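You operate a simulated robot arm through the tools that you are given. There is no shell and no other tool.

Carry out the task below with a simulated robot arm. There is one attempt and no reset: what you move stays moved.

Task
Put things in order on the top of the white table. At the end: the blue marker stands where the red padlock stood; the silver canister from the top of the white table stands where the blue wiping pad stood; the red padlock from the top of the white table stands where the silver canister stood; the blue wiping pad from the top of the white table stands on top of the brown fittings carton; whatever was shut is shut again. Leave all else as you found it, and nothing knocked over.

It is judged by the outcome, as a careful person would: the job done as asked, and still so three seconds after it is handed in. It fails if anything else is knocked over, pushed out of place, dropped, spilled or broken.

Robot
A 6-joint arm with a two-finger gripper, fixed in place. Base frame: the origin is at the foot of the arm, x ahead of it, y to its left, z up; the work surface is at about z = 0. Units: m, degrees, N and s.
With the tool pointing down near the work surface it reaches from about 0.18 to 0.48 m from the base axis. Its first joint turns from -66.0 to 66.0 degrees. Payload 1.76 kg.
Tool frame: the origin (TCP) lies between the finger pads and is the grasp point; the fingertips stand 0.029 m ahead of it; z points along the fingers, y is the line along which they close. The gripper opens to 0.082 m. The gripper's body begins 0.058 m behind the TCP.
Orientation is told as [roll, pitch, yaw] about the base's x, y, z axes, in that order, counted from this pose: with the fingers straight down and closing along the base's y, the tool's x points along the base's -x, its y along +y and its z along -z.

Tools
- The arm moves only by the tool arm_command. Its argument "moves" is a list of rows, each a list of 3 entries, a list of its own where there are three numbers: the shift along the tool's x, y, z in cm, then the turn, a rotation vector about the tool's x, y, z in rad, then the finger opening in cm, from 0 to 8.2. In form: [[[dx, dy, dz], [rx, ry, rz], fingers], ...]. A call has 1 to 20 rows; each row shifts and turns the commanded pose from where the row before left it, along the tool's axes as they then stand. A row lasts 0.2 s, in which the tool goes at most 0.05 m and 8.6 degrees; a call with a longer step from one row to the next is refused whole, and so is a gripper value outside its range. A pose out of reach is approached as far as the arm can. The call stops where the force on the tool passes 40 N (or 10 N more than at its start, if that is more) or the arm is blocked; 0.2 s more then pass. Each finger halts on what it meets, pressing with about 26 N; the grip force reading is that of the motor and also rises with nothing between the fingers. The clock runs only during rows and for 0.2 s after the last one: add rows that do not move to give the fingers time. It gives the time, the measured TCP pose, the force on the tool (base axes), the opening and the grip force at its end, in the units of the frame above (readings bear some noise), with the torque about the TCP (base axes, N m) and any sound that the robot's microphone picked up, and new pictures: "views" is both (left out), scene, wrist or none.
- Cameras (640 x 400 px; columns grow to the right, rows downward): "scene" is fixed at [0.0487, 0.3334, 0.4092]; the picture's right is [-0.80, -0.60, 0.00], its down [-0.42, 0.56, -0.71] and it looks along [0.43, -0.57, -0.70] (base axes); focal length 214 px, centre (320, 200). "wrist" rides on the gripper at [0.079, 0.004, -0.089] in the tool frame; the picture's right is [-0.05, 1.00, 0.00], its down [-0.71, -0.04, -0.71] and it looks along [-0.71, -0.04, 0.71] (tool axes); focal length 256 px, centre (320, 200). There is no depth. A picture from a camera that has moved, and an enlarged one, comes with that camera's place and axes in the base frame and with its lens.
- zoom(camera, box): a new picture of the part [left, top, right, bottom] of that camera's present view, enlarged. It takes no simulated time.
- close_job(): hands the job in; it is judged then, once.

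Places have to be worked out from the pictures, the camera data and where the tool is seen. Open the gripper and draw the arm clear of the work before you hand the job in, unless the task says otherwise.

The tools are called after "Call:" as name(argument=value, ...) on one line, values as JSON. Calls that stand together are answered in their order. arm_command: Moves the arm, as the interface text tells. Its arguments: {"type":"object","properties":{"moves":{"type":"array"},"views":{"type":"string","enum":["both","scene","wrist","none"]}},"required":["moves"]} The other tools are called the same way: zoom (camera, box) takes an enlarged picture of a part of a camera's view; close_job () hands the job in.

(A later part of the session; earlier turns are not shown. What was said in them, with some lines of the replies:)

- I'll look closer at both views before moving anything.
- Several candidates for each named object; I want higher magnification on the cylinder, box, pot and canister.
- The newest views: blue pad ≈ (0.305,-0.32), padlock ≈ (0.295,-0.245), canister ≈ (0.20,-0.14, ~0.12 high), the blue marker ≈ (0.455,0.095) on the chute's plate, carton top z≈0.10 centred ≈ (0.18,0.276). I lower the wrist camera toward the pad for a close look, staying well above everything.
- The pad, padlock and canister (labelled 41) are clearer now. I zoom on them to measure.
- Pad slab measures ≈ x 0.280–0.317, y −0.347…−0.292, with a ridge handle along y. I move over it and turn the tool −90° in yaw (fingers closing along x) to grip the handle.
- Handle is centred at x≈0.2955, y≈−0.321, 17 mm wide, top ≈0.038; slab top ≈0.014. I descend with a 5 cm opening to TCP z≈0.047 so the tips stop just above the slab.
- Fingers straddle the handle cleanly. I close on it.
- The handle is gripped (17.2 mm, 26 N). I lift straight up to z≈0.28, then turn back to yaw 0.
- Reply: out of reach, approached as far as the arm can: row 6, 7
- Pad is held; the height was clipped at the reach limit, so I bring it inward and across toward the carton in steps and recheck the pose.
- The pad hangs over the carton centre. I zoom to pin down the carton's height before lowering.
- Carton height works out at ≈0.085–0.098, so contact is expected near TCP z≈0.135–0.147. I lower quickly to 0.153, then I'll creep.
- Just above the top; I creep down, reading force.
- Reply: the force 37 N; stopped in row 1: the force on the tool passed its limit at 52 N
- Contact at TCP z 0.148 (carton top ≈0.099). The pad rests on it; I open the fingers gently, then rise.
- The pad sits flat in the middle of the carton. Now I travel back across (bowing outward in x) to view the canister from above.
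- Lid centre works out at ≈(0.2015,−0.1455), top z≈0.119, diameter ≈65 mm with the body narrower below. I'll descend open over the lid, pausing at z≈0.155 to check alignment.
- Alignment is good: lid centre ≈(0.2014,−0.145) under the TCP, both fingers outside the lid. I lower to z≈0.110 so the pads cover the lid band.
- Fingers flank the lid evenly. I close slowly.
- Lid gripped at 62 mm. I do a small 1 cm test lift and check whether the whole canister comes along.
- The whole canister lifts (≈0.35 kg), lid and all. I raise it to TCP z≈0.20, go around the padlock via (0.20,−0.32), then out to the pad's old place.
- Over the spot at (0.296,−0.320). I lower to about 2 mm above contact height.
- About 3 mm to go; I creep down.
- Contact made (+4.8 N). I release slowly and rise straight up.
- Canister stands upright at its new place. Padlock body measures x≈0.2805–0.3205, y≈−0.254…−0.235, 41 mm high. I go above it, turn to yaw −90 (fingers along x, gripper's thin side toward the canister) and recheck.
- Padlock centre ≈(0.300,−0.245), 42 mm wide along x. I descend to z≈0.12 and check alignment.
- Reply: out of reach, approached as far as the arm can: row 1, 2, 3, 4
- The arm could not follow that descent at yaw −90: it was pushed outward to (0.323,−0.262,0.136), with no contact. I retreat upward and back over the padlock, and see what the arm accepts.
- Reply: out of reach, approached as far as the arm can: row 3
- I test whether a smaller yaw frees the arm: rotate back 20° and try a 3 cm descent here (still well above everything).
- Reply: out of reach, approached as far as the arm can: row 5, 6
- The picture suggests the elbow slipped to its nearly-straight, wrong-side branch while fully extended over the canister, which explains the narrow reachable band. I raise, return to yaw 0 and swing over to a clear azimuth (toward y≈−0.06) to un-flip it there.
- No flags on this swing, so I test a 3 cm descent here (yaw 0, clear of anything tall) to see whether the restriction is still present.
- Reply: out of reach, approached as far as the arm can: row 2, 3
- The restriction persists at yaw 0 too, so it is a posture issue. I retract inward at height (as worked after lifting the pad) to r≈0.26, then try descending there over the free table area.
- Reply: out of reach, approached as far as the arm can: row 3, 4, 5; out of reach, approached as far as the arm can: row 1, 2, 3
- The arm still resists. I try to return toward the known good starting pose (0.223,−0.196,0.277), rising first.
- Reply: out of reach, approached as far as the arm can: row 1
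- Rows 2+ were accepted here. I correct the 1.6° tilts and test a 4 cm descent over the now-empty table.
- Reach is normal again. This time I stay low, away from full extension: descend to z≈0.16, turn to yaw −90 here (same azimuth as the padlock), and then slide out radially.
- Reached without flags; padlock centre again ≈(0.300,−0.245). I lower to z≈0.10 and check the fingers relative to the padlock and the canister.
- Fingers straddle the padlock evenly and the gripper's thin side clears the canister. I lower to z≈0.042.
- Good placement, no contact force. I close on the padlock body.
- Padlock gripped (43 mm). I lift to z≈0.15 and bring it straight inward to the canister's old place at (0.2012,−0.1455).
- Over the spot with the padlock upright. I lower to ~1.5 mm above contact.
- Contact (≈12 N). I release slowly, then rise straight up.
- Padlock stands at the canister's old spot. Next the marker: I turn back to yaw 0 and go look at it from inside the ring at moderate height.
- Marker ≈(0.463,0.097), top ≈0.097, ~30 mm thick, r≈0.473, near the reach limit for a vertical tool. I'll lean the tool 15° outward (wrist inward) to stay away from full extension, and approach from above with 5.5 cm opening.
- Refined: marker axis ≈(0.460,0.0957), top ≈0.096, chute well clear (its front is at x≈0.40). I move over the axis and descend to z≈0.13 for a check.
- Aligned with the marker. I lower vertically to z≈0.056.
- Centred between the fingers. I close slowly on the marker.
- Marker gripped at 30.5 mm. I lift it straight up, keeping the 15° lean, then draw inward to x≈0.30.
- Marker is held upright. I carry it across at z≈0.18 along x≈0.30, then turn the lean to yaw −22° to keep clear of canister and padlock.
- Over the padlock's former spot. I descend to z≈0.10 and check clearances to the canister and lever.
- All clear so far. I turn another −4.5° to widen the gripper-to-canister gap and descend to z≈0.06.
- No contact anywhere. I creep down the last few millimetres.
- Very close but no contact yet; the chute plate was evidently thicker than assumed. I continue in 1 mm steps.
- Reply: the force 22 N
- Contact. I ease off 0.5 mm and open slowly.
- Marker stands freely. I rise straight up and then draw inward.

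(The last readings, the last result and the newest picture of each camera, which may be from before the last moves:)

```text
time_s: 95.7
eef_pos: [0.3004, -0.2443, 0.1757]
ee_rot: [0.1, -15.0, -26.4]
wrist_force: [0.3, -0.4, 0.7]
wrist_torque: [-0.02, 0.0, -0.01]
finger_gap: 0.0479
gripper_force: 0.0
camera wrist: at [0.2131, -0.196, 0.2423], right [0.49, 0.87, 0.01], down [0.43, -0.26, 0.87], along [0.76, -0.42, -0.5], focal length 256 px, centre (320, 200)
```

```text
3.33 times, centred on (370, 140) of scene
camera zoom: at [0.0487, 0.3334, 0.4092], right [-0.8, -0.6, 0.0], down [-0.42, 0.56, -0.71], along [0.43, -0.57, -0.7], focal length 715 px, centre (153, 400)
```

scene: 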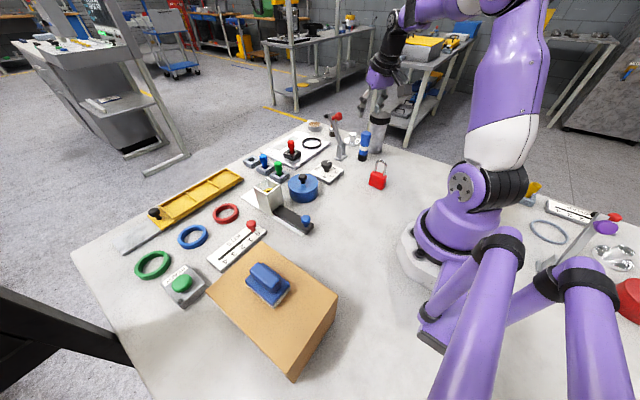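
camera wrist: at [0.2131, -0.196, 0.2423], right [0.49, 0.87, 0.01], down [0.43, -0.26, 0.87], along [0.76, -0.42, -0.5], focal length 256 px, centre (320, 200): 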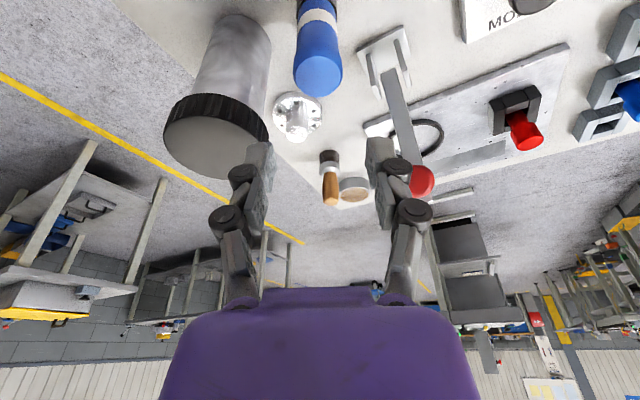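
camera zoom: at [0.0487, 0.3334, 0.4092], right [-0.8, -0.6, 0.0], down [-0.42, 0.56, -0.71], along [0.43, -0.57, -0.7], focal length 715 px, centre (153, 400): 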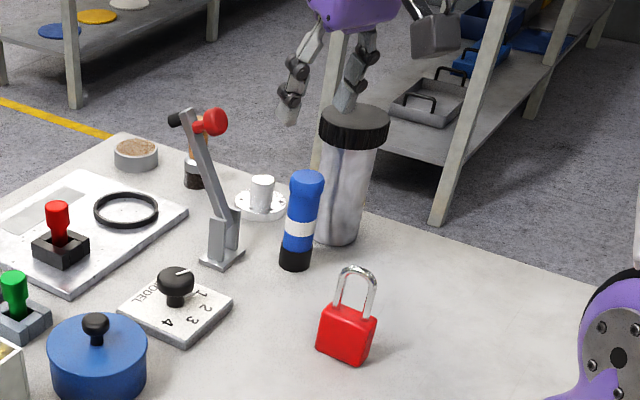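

All four items stand as asked. I withdraw the arm inward and up, straighten the tool and open the gripper, then do a final check of the whole table.

Call:
arm_command(moves=[[[1.41, 0, -2.45], [0, 0, 0], 6], [[1.41, 0, -2.45], [0, 0, 0], 8.2], [[1.41, 0, -2.45], [0, 0, 0], 8.2], [[1.41, 0, -2.45], [0, 0, 0], 8.2], [[0, 0, 0], [0, 0.1309, 0], 8.2], [[0, 0, 0], [0, 0.1309, 0], 8.2], [[0, 0, 0], [0, 0, 0], 8.2], [[0, 0, 0], [0, 0, 0], 8.2]])

Call:
zoom(camera="scene", box=[220, 100, 420, 240])

Call:
zoom(camera="scene", box=[80, 130, 360, 390])

Call:
zoom(camera="wrist", box=[120, 0, 520, 250])

```text
time_s: 97.5
eef_pos: [0.2277, -0.2099, 0.2562]
ee_rot: [0.2, 0.2, -26.4]
wrist_force: [0.5, 0.5, -0.6]
wrist_torque: [-0.01, 0.02, 0.02]
finger_gap: 0.0819
gripper_force: 0.0
camera wrist: at [0.1595, -0.1699, 0.3461], right [0.49, 0.87, 0.0], down [0.62, -0.35, 0.71], along [0.62, -0.35, -0.71], focal length 256 px, centre (320, 200)
```

scene: 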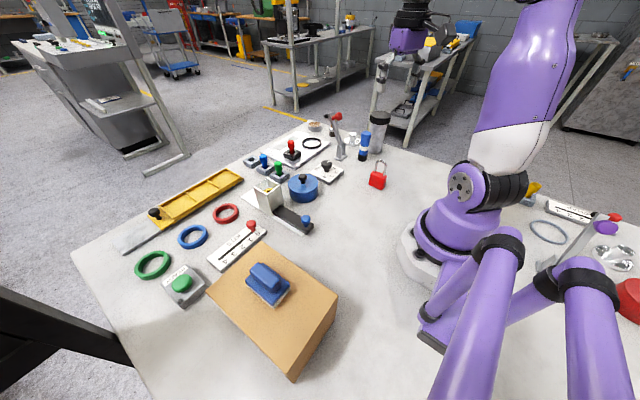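
wrist: 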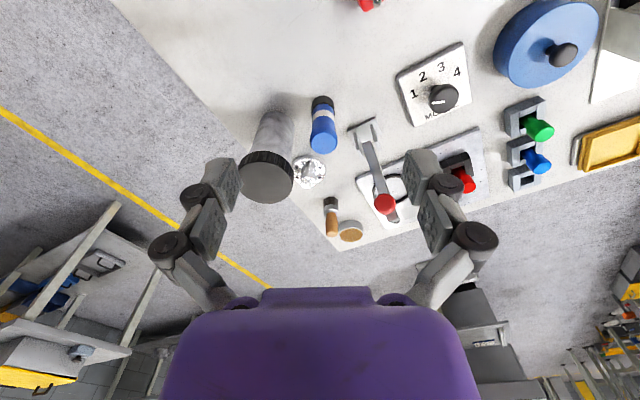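

```text
2.86 times, centred on (320, 170) of scene
camera zoom: at [0.0487, 0.3334, 0.4092], right [-0.8, -0.6, 0.0], down [-0.42, 0.56, -0.71], along [0.43, -0.57, -0.7], focal length 613 px, centre (320, 286)
```

zoom: 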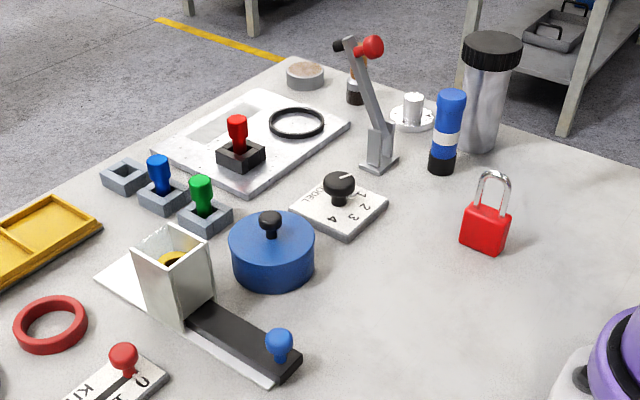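

```text
1.54 times, centred on (220, 260) of scene
camera zoom: at [0.0487, 0.3334, 0.4092], right [-0.8, -0.6, 0.0], down [-0.42, 0.56, -0.71], along [0.43, -0.57, -0.7], focal length 330 px, centre (474, 108)
```

zoom: 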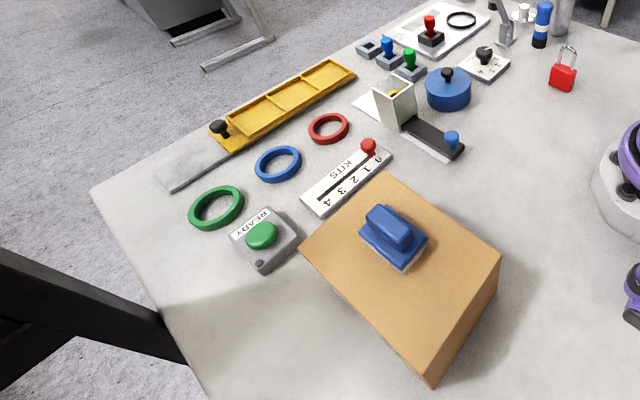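

```text
1.60 times, centred on (320, 125) of wrist
camera zoom: at [0.1595, -0.1699, 0.3461], right [0.49, 0.87, 0.0], down [0.62, -0.35, 0.71], along [0.62, -0.35, -0.71], focal length 410 px, centre (320, 320)
```

zoom: 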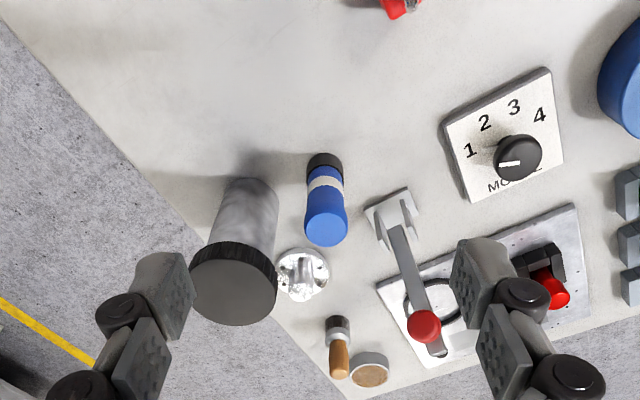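

The final pictures show the marker at the padlock's old place, the canister at the pad's and the padlock at the canister's. The pad is on the carton. The lever, dial, chute, pot and rings look unchanged, and the arm is clear with the gripper open, so I hand the job in.

Call:
close_job()

```text
The job is handed in.
```

The table is set as you asked, and the job is handed in. The final pictures show all four objects upright in place:

- **Blue wiping pad:** flat on top of the brown fittings carton, near the middle.
- **Silver canister:** where the pad stood. I moved it by its lid, which stayed on.
- **Red padlock:** where the canister stood.
- **Blue marker:** where the padlock stood. I took the blue cylinder with the white band and black end, next to the chute, to be the marker; no other object on the table looked like one.

I opened nothing, so there was nothing to shut again. The lever, dial, chute, pot, rings and tray look as they did at the start. While I was setting the pad down, the force on the tool reached 52 N and the arm stopped itself. The carton and pad show no sign of it.

The arm is drawn clear of the work with the gripper open.
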